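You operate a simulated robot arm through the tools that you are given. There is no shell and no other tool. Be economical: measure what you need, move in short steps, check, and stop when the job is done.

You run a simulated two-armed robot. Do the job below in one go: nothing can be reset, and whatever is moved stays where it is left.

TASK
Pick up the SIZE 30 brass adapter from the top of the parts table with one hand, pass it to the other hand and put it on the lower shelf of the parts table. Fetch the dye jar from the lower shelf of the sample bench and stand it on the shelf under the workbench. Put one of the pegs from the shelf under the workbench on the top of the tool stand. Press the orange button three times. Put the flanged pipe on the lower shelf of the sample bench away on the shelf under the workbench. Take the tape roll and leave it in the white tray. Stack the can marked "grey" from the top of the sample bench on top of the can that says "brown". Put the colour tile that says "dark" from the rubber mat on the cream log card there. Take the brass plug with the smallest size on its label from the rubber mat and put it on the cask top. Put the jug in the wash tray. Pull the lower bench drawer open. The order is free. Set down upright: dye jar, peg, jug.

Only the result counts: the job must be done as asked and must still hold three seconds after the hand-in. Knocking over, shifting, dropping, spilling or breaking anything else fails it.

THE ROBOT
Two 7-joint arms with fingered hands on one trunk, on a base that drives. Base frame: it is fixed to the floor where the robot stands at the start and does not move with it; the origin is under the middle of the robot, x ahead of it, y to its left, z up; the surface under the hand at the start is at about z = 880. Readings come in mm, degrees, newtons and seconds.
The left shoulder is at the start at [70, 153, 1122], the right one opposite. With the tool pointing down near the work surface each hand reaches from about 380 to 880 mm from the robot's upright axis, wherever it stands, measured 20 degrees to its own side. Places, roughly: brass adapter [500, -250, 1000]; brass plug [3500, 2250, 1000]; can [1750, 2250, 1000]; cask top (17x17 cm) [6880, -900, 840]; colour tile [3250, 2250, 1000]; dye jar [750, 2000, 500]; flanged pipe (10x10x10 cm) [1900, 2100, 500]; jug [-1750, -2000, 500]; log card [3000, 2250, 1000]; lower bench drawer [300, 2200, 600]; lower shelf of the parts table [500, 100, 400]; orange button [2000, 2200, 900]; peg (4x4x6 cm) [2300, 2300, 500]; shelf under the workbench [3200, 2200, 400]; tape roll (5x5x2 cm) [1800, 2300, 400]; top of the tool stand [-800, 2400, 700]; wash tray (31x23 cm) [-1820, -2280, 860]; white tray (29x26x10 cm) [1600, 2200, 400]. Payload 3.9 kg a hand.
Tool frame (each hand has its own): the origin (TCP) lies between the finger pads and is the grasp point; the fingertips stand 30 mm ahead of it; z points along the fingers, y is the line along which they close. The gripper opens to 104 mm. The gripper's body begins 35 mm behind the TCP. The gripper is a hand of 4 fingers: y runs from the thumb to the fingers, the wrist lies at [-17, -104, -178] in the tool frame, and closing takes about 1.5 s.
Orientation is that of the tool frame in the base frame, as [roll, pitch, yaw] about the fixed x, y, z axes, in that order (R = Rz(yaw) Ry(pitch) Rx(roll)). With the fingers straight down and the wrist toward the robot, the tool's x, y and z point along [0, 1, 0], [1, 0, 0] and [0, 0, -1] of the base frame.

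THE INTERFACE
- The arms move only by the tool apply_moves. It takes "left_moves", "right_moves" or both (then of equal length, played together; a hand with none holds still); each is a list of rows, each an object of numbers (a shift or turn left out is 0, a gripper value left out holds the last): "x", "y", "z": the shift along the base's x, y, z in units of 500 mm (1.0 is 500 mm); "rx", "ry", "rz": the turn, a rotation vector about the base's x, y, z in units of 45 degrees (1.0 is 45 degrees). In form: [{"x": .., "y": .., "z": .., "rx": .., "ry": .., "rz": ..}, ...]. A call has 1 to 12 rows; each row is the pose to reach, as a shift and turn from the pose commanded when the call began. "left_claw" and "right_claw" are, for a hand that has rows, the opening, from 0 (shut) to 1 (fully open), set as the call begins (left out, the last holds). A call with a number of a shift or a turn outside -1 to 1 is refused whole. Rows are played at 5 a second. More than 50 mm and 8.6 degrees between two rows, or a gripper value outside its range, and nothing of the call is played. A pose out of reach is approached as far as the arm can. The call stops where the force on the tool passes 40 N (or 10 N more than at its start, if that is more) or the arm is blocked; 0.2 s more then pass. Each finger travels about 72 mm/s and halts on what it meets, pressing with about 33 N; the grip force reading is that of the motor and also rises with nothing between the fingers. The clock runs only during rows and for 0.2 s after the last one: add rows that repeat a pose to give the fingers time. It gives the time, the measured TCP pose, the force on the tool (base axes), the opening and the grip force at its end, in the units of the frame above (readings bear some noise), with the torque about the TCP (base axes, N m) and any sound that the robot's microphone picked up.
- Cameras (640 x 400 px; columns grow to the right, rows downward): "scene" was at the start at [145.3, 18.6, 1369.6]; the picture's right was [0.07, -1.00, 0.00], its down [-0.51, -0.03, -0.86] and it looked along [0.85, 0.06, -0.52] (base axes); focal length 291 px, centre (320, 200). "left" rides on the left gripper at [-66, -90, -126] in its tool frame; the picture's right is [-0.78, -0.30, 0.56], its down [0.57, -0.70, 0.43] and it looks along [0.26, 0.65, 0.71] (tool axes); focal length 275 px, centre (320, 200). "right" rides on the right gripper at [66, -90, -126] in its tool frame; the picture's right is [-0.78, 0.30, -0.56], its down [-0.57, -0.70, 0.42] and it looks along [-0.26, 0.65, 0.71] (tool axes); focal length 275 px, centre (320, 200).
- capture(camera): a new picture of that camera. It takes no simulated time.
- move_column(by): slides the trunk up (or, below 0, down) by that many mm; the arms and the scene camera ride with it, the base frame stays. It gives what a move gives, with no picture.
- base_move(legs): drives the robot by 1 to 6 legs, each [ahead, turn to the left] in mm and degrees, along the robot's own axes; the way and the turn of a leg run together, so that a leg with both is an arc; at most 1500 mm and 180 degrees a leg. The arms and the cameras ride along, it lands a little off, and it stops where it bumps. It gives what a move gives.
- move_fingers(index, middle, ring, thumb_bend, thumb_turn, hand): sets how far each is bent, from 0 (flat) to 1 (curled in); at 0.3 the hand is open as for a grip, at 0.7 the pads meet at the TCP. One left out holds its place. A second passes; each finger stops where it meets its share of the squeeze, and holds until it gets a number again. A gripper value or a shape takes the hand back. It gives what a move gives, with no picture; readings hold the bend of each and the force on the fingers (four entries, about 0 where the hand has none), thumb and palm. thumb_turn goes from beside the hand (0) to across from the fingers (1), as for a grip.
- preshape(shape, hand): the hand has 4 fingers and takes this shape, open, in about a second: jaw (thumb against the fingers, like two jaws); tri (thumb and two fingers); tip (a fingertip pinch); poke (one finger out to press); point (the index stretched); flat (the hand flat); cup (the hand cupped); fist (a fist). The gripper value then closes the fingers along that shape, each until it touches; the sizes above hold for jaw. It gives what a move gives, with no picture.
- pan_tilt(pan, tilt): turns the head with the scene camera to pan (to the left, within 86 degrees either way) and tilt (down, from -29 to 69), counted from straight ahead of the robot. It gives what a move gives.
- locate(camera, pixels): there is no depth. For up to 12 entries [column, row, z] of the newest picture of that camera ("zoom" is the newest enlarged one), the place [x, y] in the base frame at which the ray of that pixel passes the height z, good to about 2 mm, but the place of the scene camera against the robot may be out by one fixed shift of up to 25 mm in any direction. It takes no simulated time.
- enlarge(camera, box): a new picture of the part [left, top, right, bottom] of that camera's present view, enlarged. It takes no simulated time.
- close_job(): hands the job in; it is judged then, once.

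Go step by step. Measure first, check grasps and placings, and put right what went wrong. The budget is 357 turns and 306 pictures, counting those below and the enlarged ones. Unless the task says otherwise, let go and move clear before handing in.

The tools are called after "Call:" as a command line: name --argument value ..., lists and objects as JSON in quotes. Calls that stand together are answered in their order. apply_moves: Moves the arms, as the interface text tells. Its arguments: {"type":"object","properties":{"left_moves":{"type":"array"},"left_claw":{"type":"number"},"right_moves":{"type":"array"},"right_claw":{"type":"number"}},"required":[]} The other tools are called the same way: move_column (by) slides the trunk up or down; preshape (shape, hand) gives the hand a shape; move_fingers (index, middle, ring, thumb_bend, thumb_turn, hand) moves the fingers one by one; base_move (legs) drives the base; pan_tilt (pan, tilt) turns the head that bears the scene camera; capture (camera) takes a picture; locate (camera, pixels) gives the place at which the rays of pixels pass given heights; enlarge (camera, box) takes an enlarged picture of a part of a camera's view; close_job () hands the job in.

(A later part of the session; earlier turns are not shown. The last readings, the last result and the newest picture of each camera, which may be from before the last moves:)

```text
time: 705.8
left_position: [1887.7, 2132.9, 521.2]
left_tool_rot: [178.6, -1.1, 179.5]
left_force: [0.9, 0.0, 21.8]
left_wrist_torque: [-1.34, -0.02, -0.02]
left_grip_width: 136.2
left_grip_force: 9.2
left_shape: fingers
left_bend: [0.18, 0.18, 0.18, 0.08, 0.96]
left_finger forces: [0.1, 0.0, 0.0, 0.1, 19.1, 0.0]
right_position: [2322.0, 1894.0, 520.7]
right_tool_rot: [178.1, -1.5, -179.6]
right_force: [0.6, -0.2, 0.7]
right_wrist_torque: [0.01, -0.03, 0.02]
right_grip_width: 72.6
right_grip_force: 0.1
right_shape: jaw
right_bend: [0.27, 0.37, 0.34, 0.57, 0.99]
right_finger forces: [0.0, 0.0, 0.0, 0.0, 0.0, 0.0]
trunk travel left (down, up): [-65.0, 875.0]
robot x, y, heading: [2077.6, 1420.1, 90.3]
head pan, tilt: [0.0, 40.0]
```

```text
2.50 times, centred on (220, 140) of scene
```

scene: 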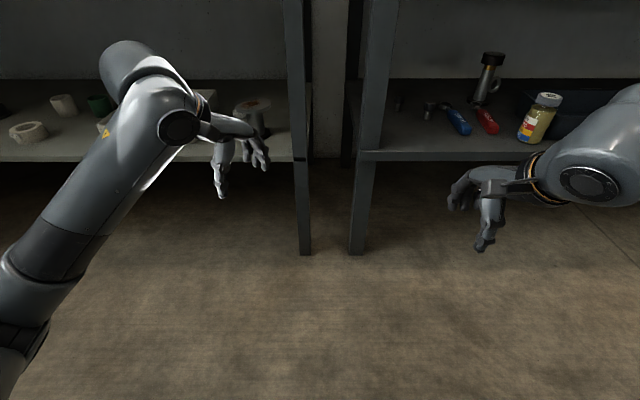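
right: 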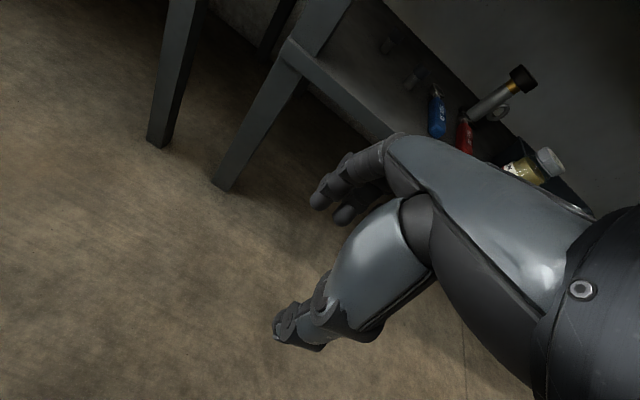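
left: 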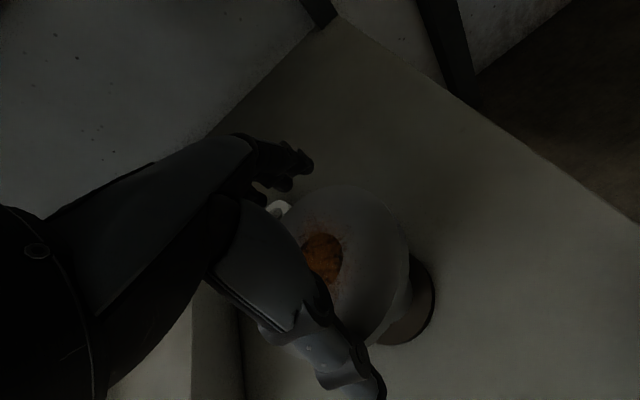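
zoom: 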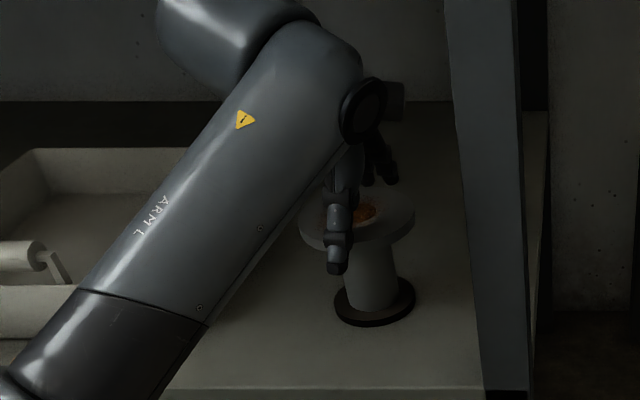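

The thumb landed on the flange rim. I raise, shift 13 mm toward the robot, open the thumb further, and descend again.

Call:
apply_moves --left_moves '[{"z": 0.03}, {"z": 0.05}, {"z": 0.05, "y": -0.013}, {"z": 0.05, "y": -0.026}, {"z": 0.05, "y": -0.026}]'

Call:
move_fingers --hand "left" --index 0.15 --middle 0.15 --ring 0.15 --thumb_bend 0.08

Call:
apply_moves --left_moves '[{"z": -0.03}, {"z": -0.06}, {"z": -0.09}, {"z": -0.11}, {"z": -0.13}, {"z": -0.135}]'

Call:
capture --camera "left"

```text
time: 707.0
left_position: [1886.5, 2119.0, 540.6]
left_tool_rot: [179.0, -1.1, 179.4]
left_force: [0.0, -0.6, -0.7]
left_wrist_torque: [0.0, 0.0, -0.02]
left_grip_width: 133.1
left_grip_force: 0.0
left_shape: fingers
left_bend: [0.18, 0.18, 0.18, 0.15, 0.96]
left_finger forces: [0.1, 0.1, 0.0, 0.0, 0.2, 0.2]
right_position: [2321.2, 1895.3, 518.4]
right_tool_rot: [178.3, -1.4, -179.5]
right_force: [-0.6, -0.8, -1.6]
right_wrist_torque: [-0.02, 0.02, -0.01]
right_grip_width: 72.5
right_grip_force: 0.1
right_shape: jaw
right_bend: [0.27, 0.37, 0.34, 0.57, 0.99]
right_finger forces: [0.0, 0.1, 0.0, 0.0, 0.0, 0.1]
trunk travel left (down, up): [-65.0, 875.0]
robot x, y, heading: [2080.4, 1421.3, 90.2]
head pan, tilt: [0.0, 40.0]
```

```text
time: 708.0
left_position: [1886.2, 2118.4, 541.7]
left_tool_rot: [179.1, -1.1, 179.5]
left_force: [-0.4, -0.6, -0.3]
left_wrist_torque: [-0.02, 0.01, 0.0]
left_grip_width: 139.8
left_grip_force: 0.1
left_shape: fingers
left_bend: [0.15, 0.15, 0.15, 0.08, 0.96]
left_finger forces: [0.0, 0.0, 0.0, 0.1, 0.1, 0.1]
right_position: [2321.1, 1894.8, 516.7]
right_tool_rot: [178.3, -1.3, -179.6]
right_force: [0.3, -0.2, 0.1]
right_wrist_torque: [0.02, 0.01, 0.0]
right_grip_width: 72.4
right_grip_force: 0.1
right_shape: jaw
right_bend: [0.27, 0.37, 0.34, 0.57, 0.99]
right_finger forces: [0.0, 0.1, 0.0, 0.0, 0.1, 0.0]
trunk travel left (down, up): [-65.0, 875.0]
robot x, y, heading: [2077.5, 1422.9, 90.4]
head pan, tilt: [0.0, 40.0]
```

```text
time: 709.1
left_position: [1887.6, 2119.1, 497.5]
left_tool_rot: [177.5, -0.9, 179.5]
left_force: [1.1, -7.1, 18.3]
left_wrist_torque: [-0.32, -0.09, -0.06]
left_grip_width: 142.9
left_grip_force: 10.4
left_shape: fingers
left_bend: [0.14, 0.15, 0.15, 0.05, 0.96]
left_finger forces: [4.2, 0.1, 0.1, 0.1, 15.2, 0.0]
right_position: [2321.0, 1893.7, 519.5]
right_tool_rot: [178.1, -1.4, -179.4]
right_force: [-0.3, 1.5, 0.1]
right_wrist_torque: [-0.04, -0.03, -0.03]
right_grip_width: 72.3
right_grip_force: 0.0
right_shape: jaw
right_bend: [0.27, 0.37, 0.34, 0.57, 0.99]
right_finger forces: [0.0, 0.1, 0.1, 0.1, 0.0, 0.1]
trunk travel left (down, up): [-65.0, 875.0]
robot x, y, heading: [2080.5, 1420.1, 90.3]
head pan, tilt: [0.0, 40.0]
stopped in row 5 (left hand): the force on the tool passed its limit at 44 N (the readings are from after the stop); the commanded pose is now the measured one
```

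```text
65 pictures are left
```

left: 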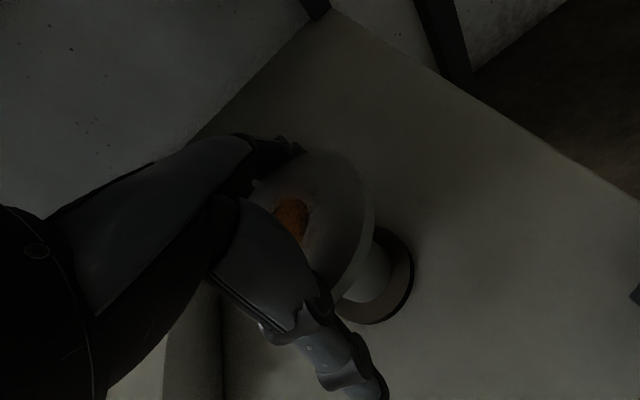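

The hand has reached flange height with contact on both sides. I close on the rim here.

Call:
move_fingers --hand "left" --index 0.7 --middle 0.7 --ring 0.7 --thumb_bend 0.7

Call:
capture --camera "left"

Call:
enlarge --camera "scene" --box '[160, 80, 320, 210]'

```text
time: 710.1
left_position: [1887.2, 2119.7, 495.8]
left_tool_rot: [177.6, -1.0, 179.5]
left_force: [-2.5, -6.4, 29.7]
left_wrist_torque: [0.96, 0.44, 0.13]
left_grip_width: 115.5
left_grip_force: 74.5
left_shape: fingers
left_bend: [0.13, 0.34, 0.44, 0.54, 0.91]
left_finger forces: [24.4, 27.5, 19.0, 0.1, 78.5, 0.0]
right_position: [2321.6, 1893.3, 520.5]
right_tool_rot: [178.1, -1.5, -179.5]
right_force: [-0.1, -0.4, 0.0]
right_wrist_torque: [0.03, 0.02, 0.0]
right_grip_width: 72.5
right_grip_force: 0.0
right_shape: jaw
right_bend: [0.27, 0.37, 0.34, 0.57, 0.99]
right_finger forces: [0.0, 0.0, 0.0, 0.0, 0.0, 0.1]
trunk travel left (down, up): [-65.0, 875.0]
robot x, y, heading: [2082.2, 1417.0, 90.2]
head pan, tilt: [0.0, 40.0]
```

```text
64 pictures are left
```

left: 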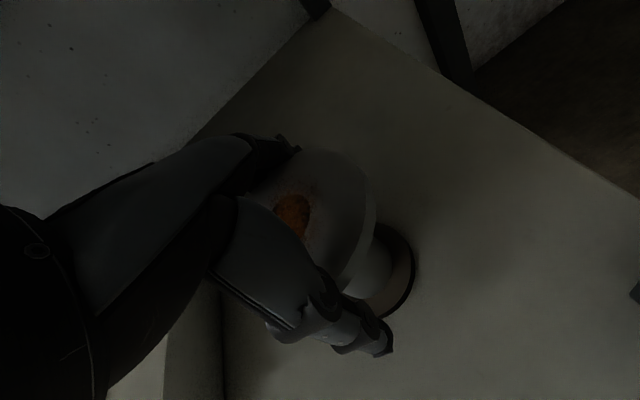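

```text
3.08 times, centred on (240, 145) of scene
```

zoom: 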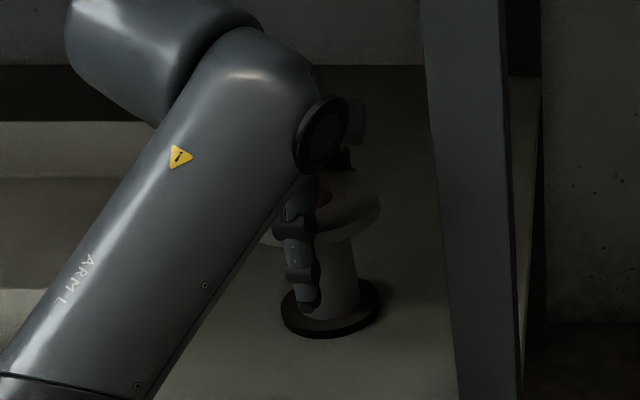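

The grip is strong (thumb 78 N, fingers 70 N), hooked under the rim. I lift 30 mm.

Call:
apply_moves --left_moves '[{"z": 0.02}, {"z": 0.04}, {"z": 0.06}, {"z": 0.06}]'

Call:
enlarge --camera "scene" --box '[160, 80, 320, 210]'

```text
time: 711.1
left_position: [1886.4, 2119.5, 519.4]
left_tool_rot: [178.2, -0.9, 179.4]
left_force: [0.4, -0.2, -10.4]
left_wrist_torque: [-0.05, 0.06, 0.0]
left_grip_width: 114.7
left_grip_force: 65.3
left_shape: fingers
left_bend: [0.13, 0.35, 0.44, 0.55, 0.91]
left_finger forces: [20.8, 23.5, 17.7, 0.1, 68.7, 0.1]
right_position: [2320.9, 1895.2, 517.0]
right_tool_rot: [178.5, -1.2, -179.5]
right_force: [-0.2, 0.3, 0.3]
right_wrist_torque: [0.02, 0.01, 0.03]
right_grip_width: 72.4
right_grip_force: 0.0
right_shape: jaw
right_bend: [0.27, 0.37, 0.34, 0.57, 0.99]
right_finger forces: [0.0, 0.0, 0.0, 0.0, 0.0, 0.0]
trunk travel left (down, up): [-65.0, 875.0]
robot x, y, heading: [2081.8, 1421.7, 90.1]
head pan, tilt: [0.0, 40.0]
```

```text
3.08 times, centred on (240, 145) of scene
```

zoom: 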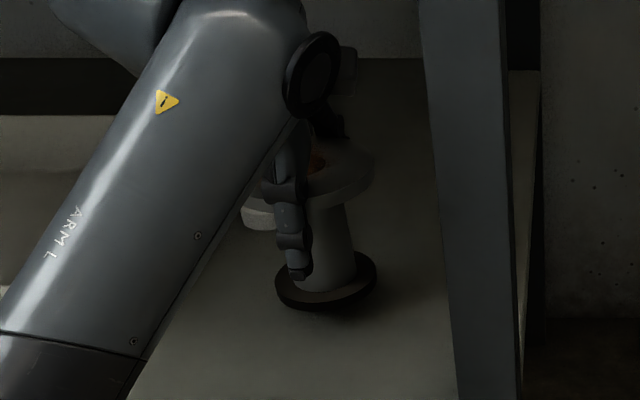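

Pipe lifted (≈10 N). The workbench apron is low, so I'll tilt the hand 20° forward for insertion. First back out and drive to x≈2565.

Call:
base_move --legs '[[-330, 0], [0, -90], [484, 0], [0, 90]]'

Call:
apply_moves --left_moves '[{"z": 0.02, "rx": 0.08}, {"z": 0.03, "rx": 0.16}, {"z": 0.04, "rx": 0.24}, {"z": 0.05, "rx": 0.32}, {"z": 0.06, "rx": 0.4}, {"z": 0.06, "rx": 0.45}, {"z": 0.06, "rx": 0.45}]'

Call:
pan_tilt --pan 10 --tilt 30

Call:
capture --camera "scene"

Call:
capture --camera "left"

```text
time: 723.3
left_position: [2393.1, 1801.9, 518.8]
left_tool_rot: [178.2, -0.9, 177.4]
left_force: [-0.2, 0.2, -10.1]
left_wrist_torque: [-0.09, 0.04, 0.02]
left_grip_width: 112.1
left_grip_force: 59.1
left_shape: fingers
left_bend: [0.13, 0.36, 0.46, 0.57, 0.91]
left_finger forces: [18.0, 22.2, 17.3, 0.0, 60.4, 0.0]
right_position: [2819.0, 1560.9, 517.0]
right_tool_rot: [178.4, -1.3, 178.4]
right_force: [-0.2, -0.8, 0.6]
right_wrist_torque: [-0.02, -0.02, -0.01]
right_grip_width: 72.8
right_grip_force: 0.0
right_shape: jaw
right_bend: [0.27, 0.37, 0.34, 0.57, 0.99]
right_finger forces: [0.0, 0.0, 0.1, 0.1, 0.1, 0.0]
trunk travel left (down, up): [-65.0, 875.0]
robot x, y, heading: [2559.3, 1096.4, 88.2]
head pan, tilt: [0.0, 40.0]
```

```text
time: 724.9
left_position: [2394.9, 1802.7, 550.0]
left_tool_rot: [158.0, -1.8, 177.8]
left_force: [-0.8, 0.0, -11.5]
left_wrist_torque: [-0.13, 0.05, 0.03]
left_grip_width: 112.0
left_grip_force: 60.2
left_shape: fingers
left_bend: [0.14, 0.36, 0.46, 0.57, 0.91]
left_finger forces: [17.4, 22.8, 17.5, 0.0, 63.6, 0.0]
right_position: [2819.4, 1561.5, 517.0]
right_tool_rot: [178.4, -1.3, 178.4]
right_force: [0.9, -0.3, 0.3]
right_wrist_torque: [-0.01, 0.03, -0.03]
right_grip_width: 72.3
right_grip_force: 0.0
right_shape: jaw
right_bend: [0.27, 0.37, 0.34, 0.57, 0.99]
right_finger forces: [0.1, 0.1, 0.0, 0.0, 0.0, 0.0]
trunk travel left (down, up): [-65.0, 875.0]
robot x, y, heading: [2558.5, 1096.9, 88.1]
head pan, tilt: [0.0, 40.0]
```

```text
time: 725.6
left_position: [2394.2, 1802.1, 550.4]
left_tool_rot: [158.0, -1.8, 177.9]
left_force: [-0.2, 0.5, -11.0]
left_wrist_torque: [-0.12, 0.05, 0.01]
left_grip_width: 111.9
left_grip_force: 60.4
left_shape: fingers
left_bend: [0.14, 0.36, 0.46, 0.57, 0.91]
left_finger forces: [17.3, 22.8, 17.4, 0.0, 63.4, 0.0]
right_position: [2820.2, 1561.5, 515.9]
right_tool_rot: [178.3, -1.3, 178.5]
right_force: [-0.2, -1.0, -0.6]
right_wrist_torque: [0.0, 0.01, 0.0]
right_grip_width: 72.5
right_grip_force: 0.0
right_shape: jaw
right_bend: [0.27, 0.37, 0.34, 0.57, 0.99]
right_finger forces: [0.1, 0.0, 0.1, 0.1, 0.0, 0.0]
trunk travel left (down, up): [-65.0, 875.0]
robot x, y, heading: [2562.8, 1101.6, 88.2]
head pan, tilt: [10.0, 30.0]
```

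```text
61 pictures are left
```

scene: 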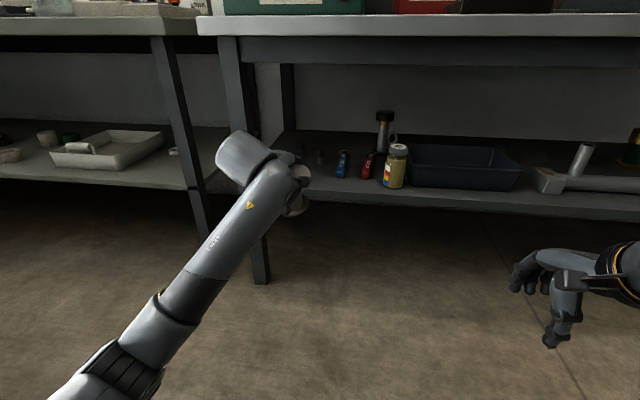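

```text
60 pictures are left
```

left: 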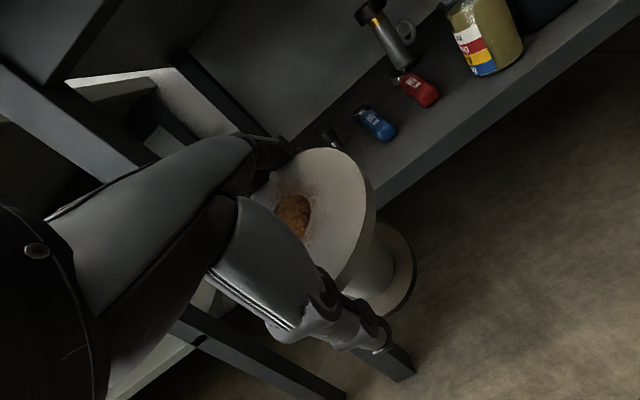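

The knuckle is now well below the apron. I drive in 263 mm.

Call:
base_move --legs '[[262, 0]]'

Call:
capture --camera "left"

Call:
capture --camera "scene"

```text
time: 727.5
left_position: [2404.5, 2068.2, 550.1]
left_tool_rot: [158.1, -1.7, 177.7]
left_force: [-0.1, -0.4, -10.4]
left_wrist_torque: [-0.17, 0.01, 0.01]
left_grip_width: 112.1
left_grip_force: 60.5
left_shape: fingers
left_bend: [0.14, 0.36, 0.46, 0.57, 0.91]
left_finger forces: [17.4, 23.0, 17.6, 0.0, 63.4, 0.0]
right_position: [2829.9, 1826.9, 517.8]
right_tool_rot: [178.4, -1.3, 178.2]
right_force: [0.2, 0.3, 0.8]
right_wrist_torque: [-0.02, 0.03, 0.0]
right_grip_width: 72.4
right_grip_force: 0.1
right_shape: jaw
right_bend: [0.27, 0.37, 0.34, 0.57, 0.99]
right_finger forces: [0.0, 0.0, 0.0, 0.0, 0.0, 0.1]
trunk travel left (down, up): [-65.0, 875.0]
robot x, y, heading: [2570.4, 1359.2, 87.9]
head pan, tilt: [10.0, 30.0]
```

```text
59 pictures are left
```

left: 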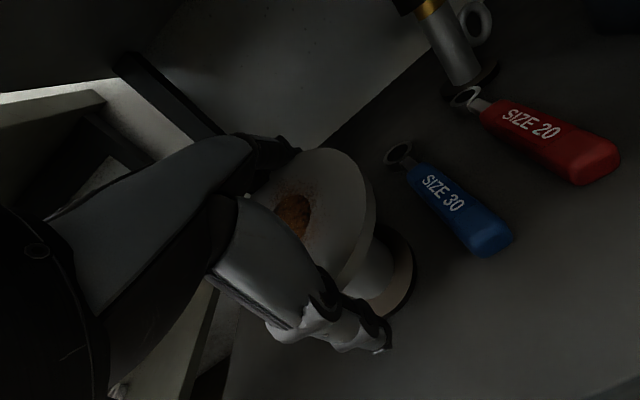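

```text
58 pictures are left
```

scene: 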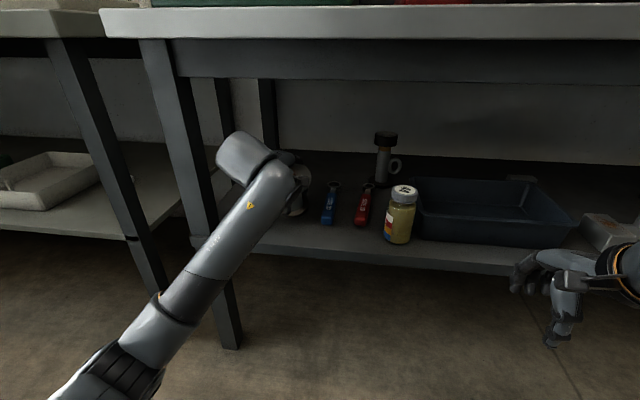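

The pipe base is clear of the blue screwdriver. I shift 18 mm left and lower to contact.

Call:
apply_moves --left_moves '[{"x": -0.02}, {"x": -0.036}, {"x": -0.036, "z": -0.012}, {"x": -0.036, "z": -0.022}, {"x": -0.036, "z": -0.032}, {"x": -0.036, "z": -0.042}, {"x": -0.036, "z": -0.05}, {"x": -0.036, "z": -0.058}]'

Call:
capture --camera "left"

```text
time: 729.3
left_position: [2387.2, 2068.5, 522.7]
left_tool_rot: [157.7, -1.8, 177.7]
left_force: [0.1, 2.1, -2.2]
left_wrist_torque: [-0.05, 0.06, 0.02]
left_grip_width: 111.9
left_grip_force: 62.0
left_shape: fingers
left_bend: [0.14, 0.36, 0.46, 0.57, 0.91]
left_finger forces: [18.6, 24.5, 18.7, 0.0, 62.0, 0.0]
right_position: [2829.7, 1826.3, 517.4]
right_tool_rot: [178.3, -1.3, 178.3]
right_force: [0.5, -0.4, 0.1]
right_wrist_torque: [0.04, -0.01, -0.02]
right_grip_width: 72.5
right_grip_force: 0.1
right_shape: jaw
right_bend: [0.27, 0.37, 0.34, 0.57, 0.99]
right_finger forces: [0.0, 0.0, 0.0, 0.0, 0.0, 0.1]
trunk travel left (down, up): [-65.0, 875.0]
robot x, y, heading: [2569.8, 1365.8, 87.9]
head pan, tilt: [10.0, 30.0]
```

```text
57 pictures are left
```

left: 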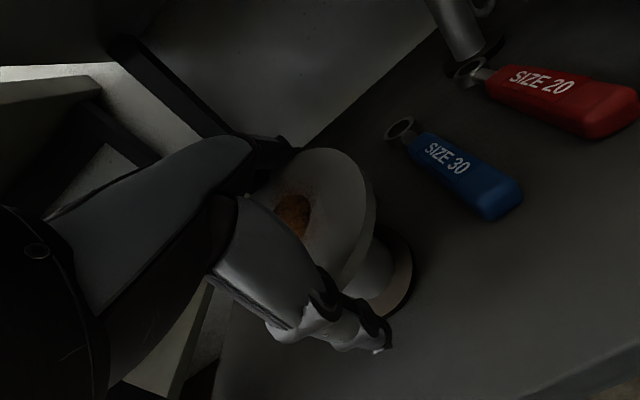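

Contact is starting. I press slightly more so the base squares up, then open the fingers.

Call:
apply_moves --left_moves '[{"z": -0.008, "rx": -0.03}, {"z": -0.014, "rx": -0.06}, {"z": -0.02, "rx": -0.09}, {"z": -0.024, "rx": -0.12}]'

Call:
move_fingers --hand "left" --index 0.15 --middle 0.15 --ring 0.15 --thumb_bend 0.08

Call:
capture --camera "left"

```text
time: 730.3
left_position: [2388.4, 2068.5, 522.0]
left_tool_rot: [161.6, -1.5, 177.5]
left_force: [-0.2, -2.9, 15.4]
left_wrist_torque: [-0.67, -0.11, -0.05]
left_grip_width: 110.8
left_grip_force: 63.5
left_shape: fingers
left_bend: [0.13, 0.36, 0.45, 0.6, 0.91]
left_finger forces: [19.4, 25.2, 19.2, 0.0, 62.9, 0.0]
right_position: [2829.8, 1825.4, 518.5]
right_tool_rot: [178.2, -1.3, 178.1]
right_force: [0.1, -0.7, 0.0]
right_wrist_torque: [0.02, 0.03, 0.01]
right_grip_width: 72.3
right_grip_force: 0.1
right_shape: jaw
right_bend: [0.27, 0.37, 0.34, 0.57, 0.99]
right_finger forces: [0.0, 0.0, 0.0, 0.0, 0.0, 0.0]
trunk travel left (down, up): [-65.0, 875.0]
robot x, y, heading: [2567.2, 1358.6, 88.0]
head pan, tilt: [10.0, 30.0]
stopped in row 4 (left hand): the force on the tool passed its limit at 41 N (the readings are from after the stop); the commanded pose is now the measured one
```

```text
time: 731.3
left_position: [2387.1, 2069.4, 516.8]
left_tool_rot: [162.2, -1.6, 177.6]
left_force: [0.2, 0.2, -0.7]
left_wrist_torque: [0.01, 0.0, -0.01]
left_grip_width: 140.6
left_grip_force: 0.3
left_shape: fingers
left_bend: [0.15, 0.15, 0.15, 0.08, 0.96]
left_finger forces: [0.4, 0.0, 0.1, 0.0, 0.0, 0.0]
right_position: [2830.1, 1826.0, 517.1]
right_tool_rot: [178.3, -1.3, 178.2]
right_force: [-0.1, -0.4, 0.2]
right_wrist_torque: [0.0, 0.01, 0.02]
right_grip_width: 72.0
right_grip_force: 0.0
right_shape: jaw
right_bend: [0.27, 0.37, 0.34, 0.57, 0.99]
right_finger forces: [0.1, 0.1, 0.0, 0.0, 0.0, 0.1]
trunk travel left (down, up): [-65.0, 875.0]
robot x, y, heading: [2569.7, 1364.2, 88.1]
head pan, tilt: [10.0, 30.0]
```

```text
56 pictures are left
```

left: 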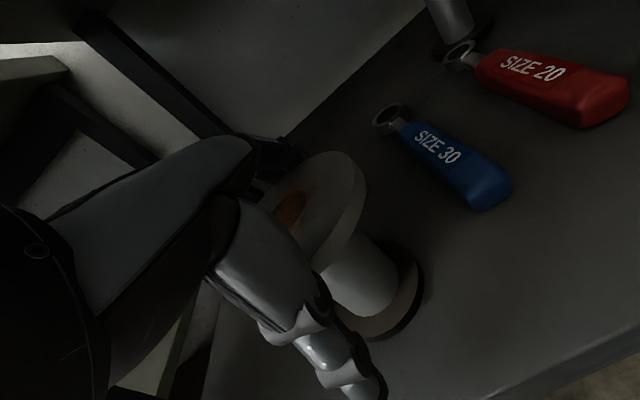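

Released; the pipe stands. I raise the hand 50 mm along its axis and back out.

Call:
apply_moves --left_moves '[{"z": 0.02, "y": -0.003}, {"z": 0.04, "y": -0.006}, {"z": 0.06, "y": -0.01}, {"z": 0.08, "y": -0.014}, {"z": 0.1, "y": -0.018}, {"z": 0.11, "y": -0.018}]'

Call:
capture --camera "left"

```text
time: 732.7
left_position: [2387.4, 2062.0, 571.2]
left_tool_rot: [162.1, -1.5, 177.4]
left_force: [0.0, 0.8, -0.1]
left_wrist_torque: [-0.01, -0.01, 0.0]
left_grip_width: 140.0
left_grip_force: 0.1
left_shape: fingers
left_bend: [0.15, 0.15, 0.15, 0.08, 0.96]
left_finger forces: [0.0, 0.0, 0.0, 0.0, 0.1, 0.1]
right_position: [2829.6, 1826.9, 517.1]
right_tool_rot: [178.3, -1.4, 178.2]
right_force: [0.6, 1.6, -0.5]
right_wrist_torque: [0.04, 0.03, 0.04]
right_grip_width: 72.4
right_grip_force: 0.0
right_shape: jaw
right_bend: [0.27, 0.37, 0.34, 0.57, 0.99]
right_finger forces: [0.0, 0.0, 0.0, 0.0, 0.0, 0.0]
trunk travel left (down, up): [-65.0, 875.0]
robot x, y, heading: [2569.5, 1363.4, 88.1]
head pan, tilt: [10.0, 30.0]
```

```text
55 pictures are left
```

left: 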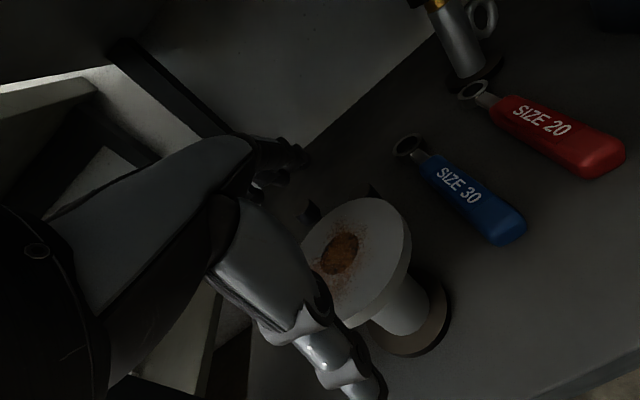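

Call:
base_move --legs '[[-300, 0]]'

Call:
apply_moves --left_moves '[{"z": 0.03, "rx": -0.08}, {"z": 0.05, "rx": -0.16}, {"z": 0.05, "rx": -0.24}, {"z": 0.05, "rx": -0.32}, {"z": 0.05, "rx": -0.4}, {"z": 0.05, "rx": -0.4}]' --left_claw 1

Call:
capture --camera "scene"

```text
time: 734.8
left_position: [2375.7, 1765.2, 571.9]
left_tool_rot: [162.1, -1.6, 177.6]
left_force: [0.1, 0.3, -0.1]
left_wrist_torque: [0.01, -0.03, -0.01]
left_grip_width: 140.1
left_grip_force: 0.1
left_shape: fingers
left_bend: [0.15, 0.15, 0.15, 0.08, 0.96]
left_finger forces: [0.0, 0.1, 0.0, 0.0, 0.0, 0.0]
right_position: [2819.2, 1530.5, 517.4]
right_tool_rot: [178.3, -1.3, 178.3]
right_force: [-0.3, 0.4, -0.4]
right_wrist_torque: [0.01, 0.02, 0.0]
right_grip_width: 72.8
right_grip_force: 0.0
right_shape: jaw
right_bend: [0.27, 0.37, 0.34, 0.57, 0.99]
right_finger forces: [0.0, 0.0, 0.0, 0.0, 0.0, 0.0]
trunk travel left (down, up): [-65.0, 875.0]
robot x, y, heading: [2556.6, 1066.2, 88.0]
head pan, tilt: [10.0, 30.0]
```

```text
time: 736.2
left_position: [2377.0, 1765.5, 596.7]
left_tool_rot: [-179.9, -0.7, 177.2]
left_force: [0.5, 0.1, 0.8]
left_wrist_torque: [-0.02, 0.03, -0.03]
left_grip_width: 104.0
left_grip_force: 0.0
left_shape: jaw
left_bend: [0.3, 0.3, 0.3, 0.3, 0.97]
left_finger forces: [0.1, 0.1, 0.1, 0.0, 0.0, 0.1]
right_position: [2818.0, 1529.9, 517.9]
right_tool_rot: [178.3, -1.3, 178.4]
right_force: [0.6, 0.2, -0.1]
right_wrist_torque: [-0.02, 0.0, 0.0]
right_grip_width: 72.5
right_grip_force: 0.1
right_shape: jaw
right_bend: [0.27, 0.37, 0.34, 0.57, 0.99]
right_finger forces: [0.0, 0.0, 0.0, 0.0, 0.1, 0.1]
trunk travel left (down, up): [-65.0, 875.0]
robot x, y, heading: [2555.4, 1065.1, 88.0]
head pan, tilt: [10.0, 30.0]
```

```text
54 pictures are left
```

scene: 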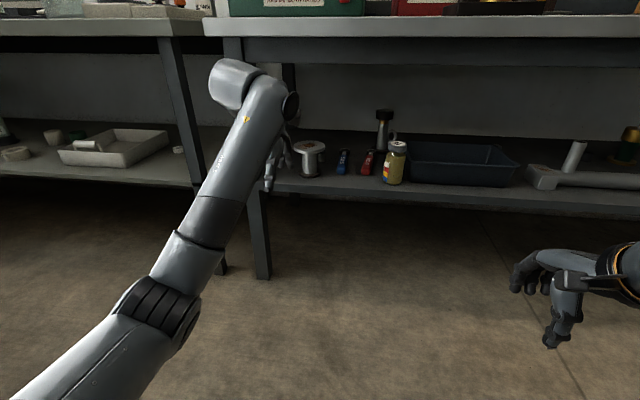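

Pipe stands on the workbench shelf. Last: the tape roll at ≈(1804,2290). I drive there with the left hand ready.

Call:
base_move --legs '[[0, 90], [600, 0], [0, -88]]'

Call:
apply_moves --left_moves '[{"z": -0.05, "y": -0.03}, {"z": -0.1, "y": -0.06}, {"z": -0.13, "y": -0.1}, {"z": -0.13, "y": -0.1}]'

Call:
base_move --legs '[[300, 0]]'

Call:
capture --camera "left"

Call:
capture --camera "scene"

```text
time: 747.1
left_position: [1743.3, 1766.8, 597.8]
left_tool_rot: [-180.0, -0.7, -179.3]
left_force: [-0.1, 0.2, 0.1]
left_wrist_torque: [-0.02, -0.01, 0.02]
left_grip_width: 104.1
left_grip_force: 0.0
left_shape: jaw
left_bend: [0.3, 0.3, 0.3, 0.3, 0.97]
left_finger forces: [0.1, 0.0, 0.0, 0.0, 0.0, 0.0]
right_position: [2199.7, 1558.2, 517.9]
right_tool_rot: [178.4, -1.4, -178.3]
right_force: [1.0, -0.5, -0.1]
right_wrist_torque: [0.01, -0.03, -0.03]
right_grip_width: 72.1
right_grip_force: 0.1
right_shape: jaw
right_bend: [0.27, 0.37, 0.34, 0.57, 0.99]
right_finger forces: [0.0, 0.1, 0.0, 0.0, 0.0, 0.1]
trunk travel left (down, up): [-65.0, 875.0]
robot x, y, heading: [1967.4, 1079.1, 91.8]
head pan, tilt: [10.0, 30.0]
```

```text
time: 748.1
left_position: [1741.2, 1716.7, 531.8]
left_tool_rot: [179.9, -0.8, -179.3]
left_force: [0.0, -0.3, 0.2]
left_wrist_torque: [-0.04, -0.01, -0.02]
left_grip_width: 103.9
left_grip_force: 0.1
left_shape: jaw
left_bend: [0.3, 0.3, 0.3, 0.3, 0.97]
left_finger forces: [0.0, 0.0, 0.0, 0.1, 0.0, 0.1]
right_position: [2199.2, 1558.2, 517.7]
right_tool_rot: [178.2, -1.3, -178.3]
right_force: [-0.1, 0.6, -0.1]
right_wrist_torque: [0.03, -0.01, 0.02]
right_grip_width: 72.6
right_grip_force: 0.1
right_shape: jaw
right_bend: [0.27, 0.37, 0.34, 0.57, 0.99]
right_finger forces: [0.0, 0.0, 0.0, 0.1, 0.0, 0.1]
trunk travel left (down, up): [-65.0, 875.0]
robot x, y, heading: [1967.7, 1076.4, 91.4]
head pan, tilt: [10.0, 30.0]
```

```text
time: 750.1
left_position: [1732.1, 2015.5, 534.7]
left_tool_rot: [179.9, -0.6, -179.3]
left_force: [0.7, 0.0, -0.2]
left_wrist_torque: [0.02, -0.04, 0.01]
left_grip_width: 104.2
left_grip_force: 0.1
left_shape: jaw
left_bend: [0.3, 0.3, 0.3, 0.3, 0.97]
left_finger forces: [0.0, 0.0, 0.1, 0.1, 0.0, 0.0]
right_position: [2188.8, 1857.9, 518.6]
right_tool_rot: [178.3, -1.2, -178.2]
right_force: [-0.6, -0.1, -0.4]
right_wrist_torque: [0.01, -0.01, 0.01]
right_grip_width: 72.6
right_grip_force: 0.1
right_shape: jaw
right_bend: [0.27, 0.37, 0.34, 0.57, 0.99]
right_finger forces: [0.0, 0.1, 0.0, 0.1, 0.0, 0.0]
trunk travel left (down, up): [-65.0, 875.0]
robot x, y, heading: [1960.6, 1378.5, 91.9]
head pan, tilt: [10.0, 30.0]
```

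```text
53 pictures are left
```

left: 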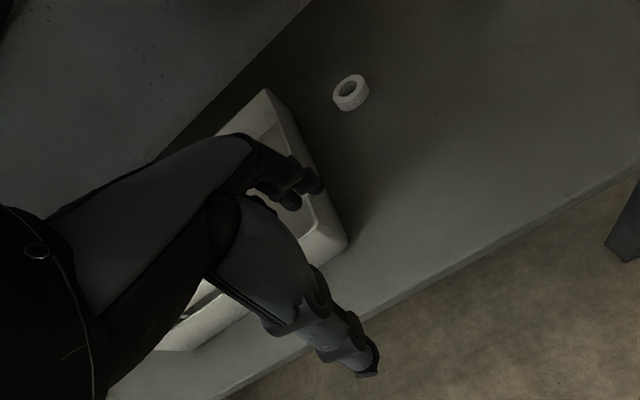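

```text
52 pictures are left
```

scene: 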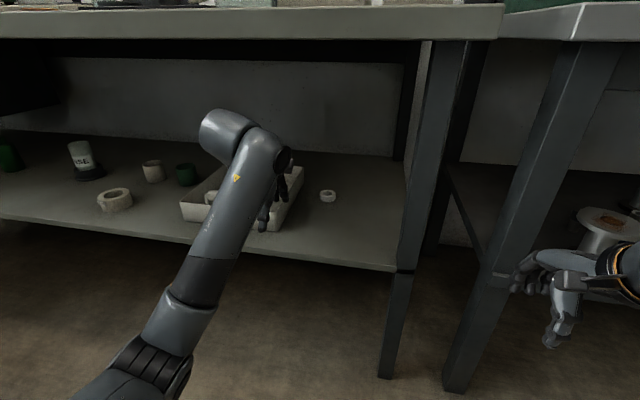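

Right hand is near the workbench leg; I pull it back. Tape roll is visible at (350,92); I locate it and the tray's rim.

Call:
apply_moves --right_moves '[{"y": -0.05}, {"y": -0.1}, {"y": -0.15}, {"y": -0.2, "x": 0.03}, {"y": -0.25, "x": 0.06}, {"y": -0.3, "x": 0.1}, {"y": -0.35, "x": 0.14}, {"y": -0.38, "x": 0.18}]'

Call:
locate --camera "left" --pixels '[[351, 95, 400], [350, 89, 420], [335, 100, 410], [367, 85, 410], [265, 95, 460], [345, 243, 460], [265, 95, 480]]'

```text
time: 751.9
left_position: [1731.3, 2016.8, 533.4]
left_tool_rot: [179.9, -0.7, -179.2]
left_force: [-0.1, -0.8, -0.3]
left_wrist_torque: [-0.02, -0.01, -0.01]
left_grip_width: 104.0
left_grip_force: 0.0
left_shape: jaw
left_bend: [0.3, 0.3, 0.3, 0.3, 0.97]
left_finger forces: [0.0, 0.0, 0.1, 0.1, 0.0, 0.1]
right_position: [2253.6, 1744.1, 531.1]
right_tool_rot: [178.4, -1.3, -178.2]
right_force: [-0.4, 0.6, 0.3]
right_wrist_torque: [0.02, 0.02, 0.01]
right_grip_width: 72.5
right_grip_force: 0.0
right_shape: jaw
right_bend: [0.27, 0.37, 0.34, 0.57, 0.99]
right_finger forces: [0.0, 0.1, 0.0, 0.1, 0.1, 0.1]
right hand out of reach, approached as far as the arm can: row 4, 5, 6, 7, 8
trunk travel left (down, up): [-65.0, 875.0]
robot x, y, heading: [1962.2, 1379.2, 91.9]
head pan, tilt: [10.0, 30.0]
```

```text
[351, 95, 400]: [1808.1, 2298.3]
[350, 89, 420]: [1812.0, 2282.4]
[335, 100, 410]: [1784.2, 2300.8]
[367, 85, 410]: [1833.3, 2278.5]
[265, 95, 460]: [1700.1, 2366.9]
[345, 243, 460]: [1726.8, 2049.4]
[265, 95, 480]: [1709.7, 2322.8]
```

Tape centre ≈ (1809,2290). I drive 150 mm and reach over it.

Call:
base_move --legs '[[150, 0]]'

Call:
apply_moves --left_moves '[{"x": 0.04, "y": 0.05}, {"x": 0.08, "y": 0.1}, {"x": 0.12, "y": 0.15}, {"x": 0.16, "y": 0.2}, {"x": 0.165, "y": 0.25}, {"x": 0.165, "y": 0.25}]' --left_claw 0.8

Call:
capture --camera "left"

```text
time: 753.3
left_position: [1726.9, 2167.2, 533.6]
left_tool_rot: [-180.0, -0.8, -179.2]
left_force: [0.6, 0.7, -0.2]
left_wrist_torque: [-0.01, -0.03, -0.01]
left_grip_width: 103.8
left_grip_force: 0.1
left_shape: jaw
left_bend: [0.3, 0.3, 0.3, 0.3, 0.97]
left_finger forces: [0.0, 0.0, 0.0, 0.1, 0.0, 0.1]
right_position: [2249.8, 1896.9, 531.2]
right_tool_rot: [178.3, -1.3, -178.0]
right_force: [0.3, 0.1, -0.2]
right_wrist_torque: [0.05, 0.01, -0.02]
right_grip_width: 72.8
right_grip_force: 0.0
right_shape: jaw
right_bend: [0.27, 0.37, 0.34, 0.57, 0.99]
right_finger forces: [0.1, 0.0, 0.1, 0.0, 0.0, 0.0]
trunk travel left (down, up): [-65.0, 875.0]
robot x, y, heading: [1953.1, 1532.4, 91.8]
head pan, tilt: [10.0, 30.0]
```

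```text
time: 754.7
left_position: [1811.2, 2293.6, 532.0]
left_tool_rot: [-180.0, -0.7, -179.2]
left_force: [0.0, 0.7, 0.1]
left_wrist_torque: [0.02, 0.01, -0.02]
left_grip_width: 83.4
left_grip_force: 0.1
left_shape: jaw
left_bend: [0.27, 0.34, 0.31, 0.47, 0.98]
left_finger forces: [0.0, 0.0, 0.1, 0.0, 0.1, 0.1]
right_position: [2248.2, 1895.2, 530.2]
right_tool_rot: [178.5, -1.3, -178.2]
right_force: [1.1, -0.4, -0.2]
right_wrist_torque: [0.02, -0.03, 0.01]
right_grip_width: 72.5
right_grip_force: 0.1
right_shape: jaw
right_bend: [0.27, 0.37, 0.34, 0.57, 0.99]
right_finger forces: [0.1, 0.0, 0.0, 0.0, 0.0, 0.0]
trunk travel left (down, up): [-65.0, 875.0]
robot x, y, heading: [1953.4, 1529.2, 91.6]
head pan, tilt: [10.0, 30.0]
```

```text
51 pictures are left
```

left: 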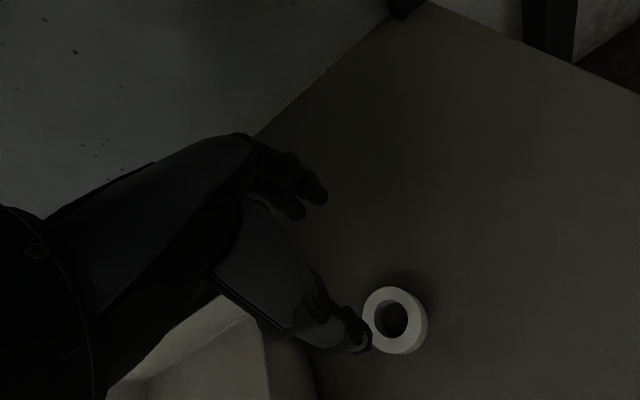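

Call:
locate --camera "left" --pixels '[[392, 318, 420], [397, 326, 402], [368, 310, 415], [425, 325, 415]]'

```text
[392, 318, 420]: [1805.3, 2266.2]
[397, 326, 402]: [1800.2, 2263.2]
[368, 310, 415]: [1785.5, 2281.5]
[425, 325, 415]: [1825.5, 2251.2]
```

Tape centre (1804,2266). I correct and descend until the fingertips almost touch the shelf.

Call:
apply_moves --left_moves '[{"x": -0.014, "y": -0.028}, {"x": -0.014, "y": -0.056}, {"x": -0.014, "y": -0.056, "z": -0.05}, {"x": -0.014, "y": -0.056, "z": -0.1}, {"x": -0.014, "y": -0.056, "z": -0.14}, {"x": -0.014, "y": -0.056, "z": -0.17}, {"x": -0.014, "y": -0.056, "z": -0.186}, {"x": -0.014, "y": -0.056, "z": -0.192}, {"x": -0.014, "y": -0.056, "z": -0.198}]'

Call:
capture --camera "left"

```text
time: 756.5
left_position: [1804.6, 2267.9, 450.4]
left_tool_rot: [178.5, -0.6, -179.2]
left_force: [0.6, 2.6, 14.6]
left_wrist_torque: [-0.76, -0.02, -0.02]
left_grip_width: 83.3
left_grip_force: 0.1
left_shape: jaw
left_bend: [0.27, 0.34, 0.31, 0.46, 0.99]
left_finger forces: [0.0, 0.0, 0.0, 0.1, 14.2, 0.1]
right_position: [2250.3, 1895.3, 531.5]
right_tool_rot: [178.3, -1.3, -178.2]
right_force: [0.0, -0.6, -0.2]
right_wrist_torque: [-0.02, 0.07, 0.03]
right_grip_width: 72.8
right_grip_force: 0.0
right_shape: jaw
right_bend: [0.27, 0.37, 0.34, 0.57, 0.99]
right_finger forces: [0.1, 0.0, 0.0, 0.1, 0.1, 0.0]
trunk travel left (down, up): [-65.0, 875.0]
robot x, y, heading: [1954.9, 1530.6, 91.7]
head pan, tilt: [10.0, 30.0]
stopped in row 8 (left hand): the force on the tool passed its limit at 43 N (the readings are from after the stop); the commanded pose is now the measured one
```

```text
50 pictures are left
```

left: 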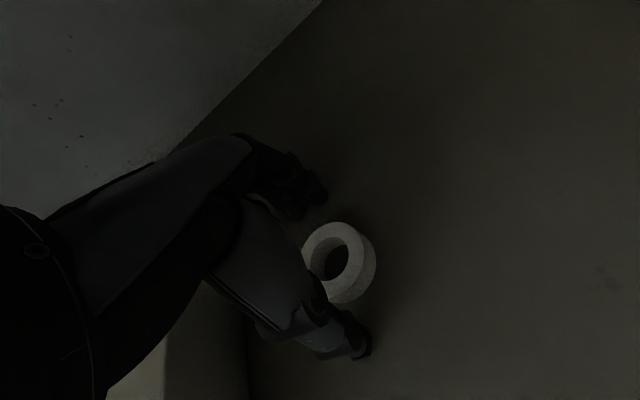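

Thumb tip touched the shelf; tape is centred under the hand. I raise 4 mm and close.

Call:
apply_moves --left_moves '[{"z": 0.01}, {"z": 0.01}]'

Call:
apply_moves --left_moves '[{}, {}, {}, {}, {}, {}, {}]' --left_claw 0

Call:
capture --camera "left"

```text
time: 757.1
left_position: [1804.9, 2267.1, 449.3]
left_tool_rot: [179.0, -0.7, -179.2]
left_force: [0.2, 0.4, 4.5]
left_wrist_torque: [0.0, 0.0, -0.06]
left_grip_width: 83.8
left_grip_force: 0.1
left_shape: jaw
left_bend: [0.27, 0.33, 0.31, 0.47, 0.99]
left_finger forces: [0.1, 2.4, 0.1, 0.1, 2.7, 0.1]
right_position: [2249.3, 1896.0, 532.4]
right_tool_rot: [178.2, -1.2, -178.2]
right_force: [0.4, 0.9, 0.3]
right_wrist_torque: [0.01, -0.03, 0.04]
right_grip_width: 72.7
right_grip_force: 0.0
right_shape: jaw
right_bend: [0.27, 0.37, 0.34, 0.57, 0.99]
right_finger forces: [0.1, 0.0, 0.0, 0.0, 0.1, 0.0]
trunk travel left (down, up): [-65.0, 875.0]
robot x, y, heading: [1956.8, 1529.4, 91.6]
head pan, tilt: [10.0, 30.0]
```

```text
time: 758.7
left_position: [1805.5, 2266.8, 452.6]
left_tool_rot: [178.8, -0.7, -179.3]
left_force: [0.0, 0.2, 13.2]
left_wrist_torque: [0.16, -0.16, 0.02]
left_grip_width: 40.4
left_grip_force: 33.3
left_shape: jaw
left_bend: [0.7, 0.49, 0.64, 0.61, 1.0]
left_finger forces: [34.5, 0.1, 0.0, 0.0, 33.2, 0.0]
right_position: [2250.6, 1894.6, 531.6]
right_tool_rot: [178.4, -1.3, -178.3]
right_force: [0.5, 0.3, -0.1]
right_wrist_torque: [0.0, -0.01, 0.02]
right_grip_width: 72.9
right_grip_force: 0.1
right_shape: jaw
right_bend: [0.27, 0.37, 0.34, 0.57, 0.99]
right_finger forces: [0.1, 0.0, 0.1, 0.1, 0.1, 0.1]
trunk travel left (down, up): [-65.0, 875.0]
robot x, y, heading: [1952.8, 1529.8, 91.5]
head pan, tilt: [10.0, 30.0]
```

```text
49 pictures are left
```

left: 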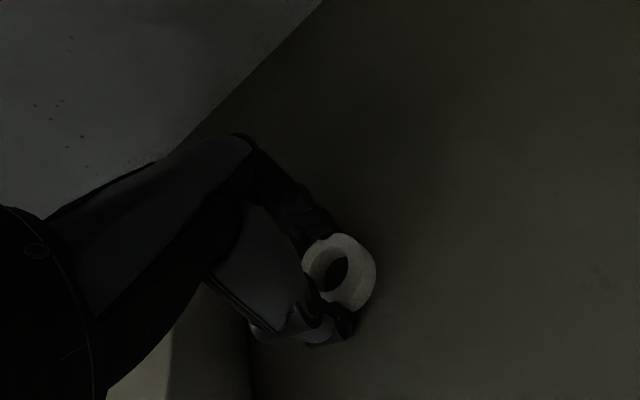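

Tape pinched (34 N). I lift 95 mm and look.

Call:
apply_moves --left_moves '[{"z": 0.04}, {"z": 0.08}, {"z": 0.12}, {"z": 0.16}, {"z": 0.19}, {"z": 0.19}]'

Call:
capture --camera "left"

Call:
capture --camera "scene"

```text
time: 760.1
left_position: [1803.4, 2267.9, 546.8]
left_tool_rot: [179.1, -0.7, -179.2]
left_force: [0.8, 0.3, -0.1]
left_wrist_torque: [0.02, 0.0, -0.01]
left_grip_width: 40.3
left_grip_force: 33.1
left_shape: jaw
left_bend: [0.7, 0.49, 0.64, 0.61, 1.0]
left_finger forces: [32.7, 0.0, 0.0, 0.0, 32.8, 0.0]
right_position: [2249.9, 1895.0, 531.3]
right_tool_rot: [178.4, -1.2, -178.2]
right_force: [-0.3, -0.5, 0.0]
right_wrist_torque: [0.01, -0.03, -0.01]
right_grip_width: 72.7
right_grip_force: 0.0
right_shape: jaw
right_bend: [0.27, 0.37, 0.34, 0.57, 0.99]
right_finger forces: [0.0, 0.0, 0.0, 0.0, 0.0, 0.0]
trunk travel left (down, up): [-65.0, 875.0]
robot x, y, heading: [1953.8, 1531.4, 91.6]
head pan, tilt: [10.0, 30.0]
```

```text
48 pictures are left
```

left: 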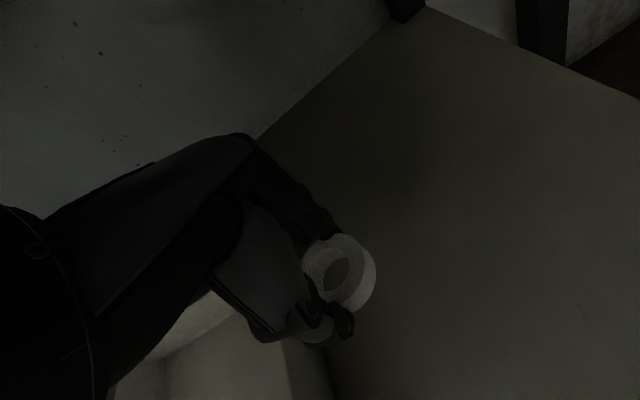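

```text
47 pictures are left
```

scene: 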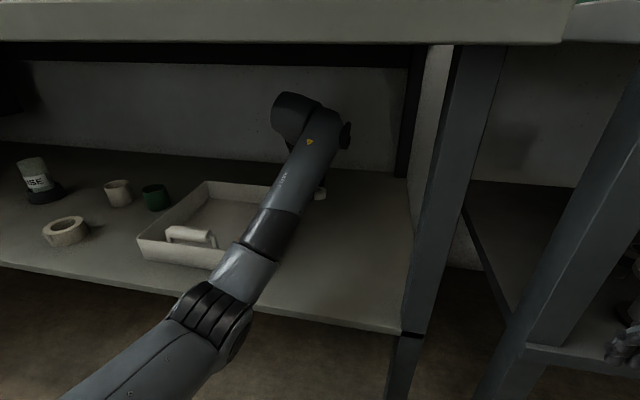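

Call:
locate --camera "scene" --pixels '[[222, 212, 410], [140, 240, 460], [208, 182, 460], [190, 236, 440], [215, 236, 440], [232, 200, 410]]'

```text
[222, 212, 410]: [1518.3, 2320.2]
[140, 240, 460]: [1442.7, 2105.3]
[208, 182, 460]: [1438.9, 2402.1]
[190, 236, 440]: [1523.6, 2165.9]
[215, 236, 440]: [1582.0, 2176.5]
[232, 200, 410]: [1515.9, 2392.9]
```

Tray spans about x 1436–1715, y 2060–2340 with the roller near its front. I carry the tape to (1600,2250) and lower it.

Call:
apply_moves --left_moves '[{"x": -0.05}, {"x": -0.1}, {"x": -0.15, "y": -0.01}, {"x": -0.2, "y": -0.02}, {"x": -0.25, "y": -0.03}, {"x": -0.3, "y": -0.036}, {"x": -0.35, "y": -0.036}, {"x": -0.4, "y": -0.036}, {"x": -0.406, "y": -0.036}]'

Call:
capture --camera "left"

```text
time: 762.1
left_position: [1599.6, 2248.9, 545.4]
left_tool_rot: [178.9, -0.5, -179.3]
left_force: [0.1, 0.3, 0.0]
left_wrist_torque: [0.03, -0.03, 0.02]
left_grip_width: 40.0
left_grip_force: 32.7
left_shape: jaw
left_bend: [0.7, 0.49, 0.64, 0.61, 1.0]
left_finger forces: [32.5, 0.1, 0.0, 0.1, 32.5, 0.1]
right_position: [2250.4, 1896.3, 531.6]
right_tool_rot: [178.4, -1.3, -178.1]
right_force: [0.8, -0.1, 0.0]
right_wrist_torque: [-0.03, 0.04, 0.01]
right_grip_width: 72.5
right_grip_force: 0.1
right_shape: jaw
right_bend: [0.27, 0.37, 0.34, 0.57, 0.99]
right_finger forces: [0.0, 0.0, 0.1, 0.1, 0.1, 0.0]
trunk travel left (down, up): [-65.0, 875.0]
robot x, y, heading: [1955.5, 1532.8, 91.5]
head pan, tilt: [10.0, 30.0]
```

```text
46 pictures are left
```

left: 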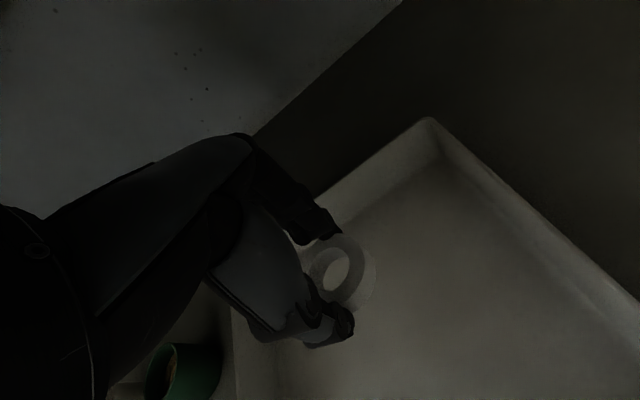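

The floor point below the hand is well inside the tray. I lower to near the floor.

Call:
apply_moves --left_moves '[{"z": -0.04}, {"z": -0.08}, {"z": -0.12}, {"z": -0.145}, {"z": -0.16}, {"z": -0.17}, {"z": -0.178}, {"z": -0.186}, {"z": -0.194}]'

Call:
capture --camera "left"

```text
time: 764.1
left_position: [1600.8, 2249.3, 455.5]
left_tool_rot: [178.3, -0.9, -179.2]
left_force: [-2.6, -1.5, 22.1]
left_wrist_torque: [0.28, -0.18, 0.06]
left_grip_width: 40.1
left_grip_force: 33.9
left_shape: jaw
left_bend: [0.7, 0.49, 0.64, 0.61, 1.0]
left_finger forces: [40.4, 0.0, 0.1, 0.1, 34.1, 0.0]
right_position: [2249.3, 1895.1, 532.9]
right_tool_rot: [178.2, -1.4, -178.0]
right_force: [0.6, -0.1, 0.4]
right_wrist_torque: [0.0, 0.01, 0.03]
right_grip_width: 72.7
right_grip_force: 0.0
right_shape: jaw
right_bend: [0.27, 0.37, 0.34, 0.57, 0.99]
right_finger forces: [0.1, 0.1, 0.0, 0.1, 0.1, 0.1]
trunk travel left (down, up): [-65.0, 875.0]
robot x, y, heading: [1955.2, 1528.7, 91.7]
head pan, tilt: [10.0, 30.0]
```

```text
45 pictures are left
```

left: 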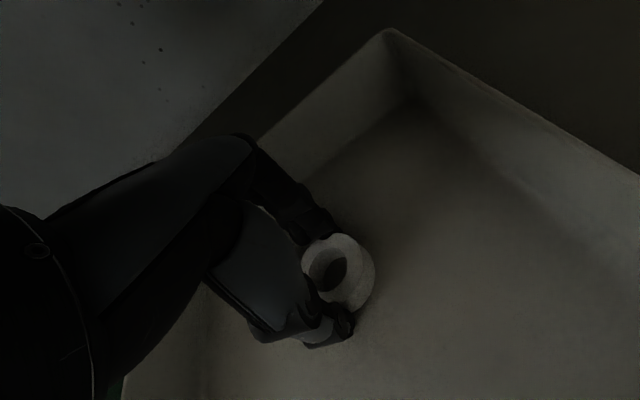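

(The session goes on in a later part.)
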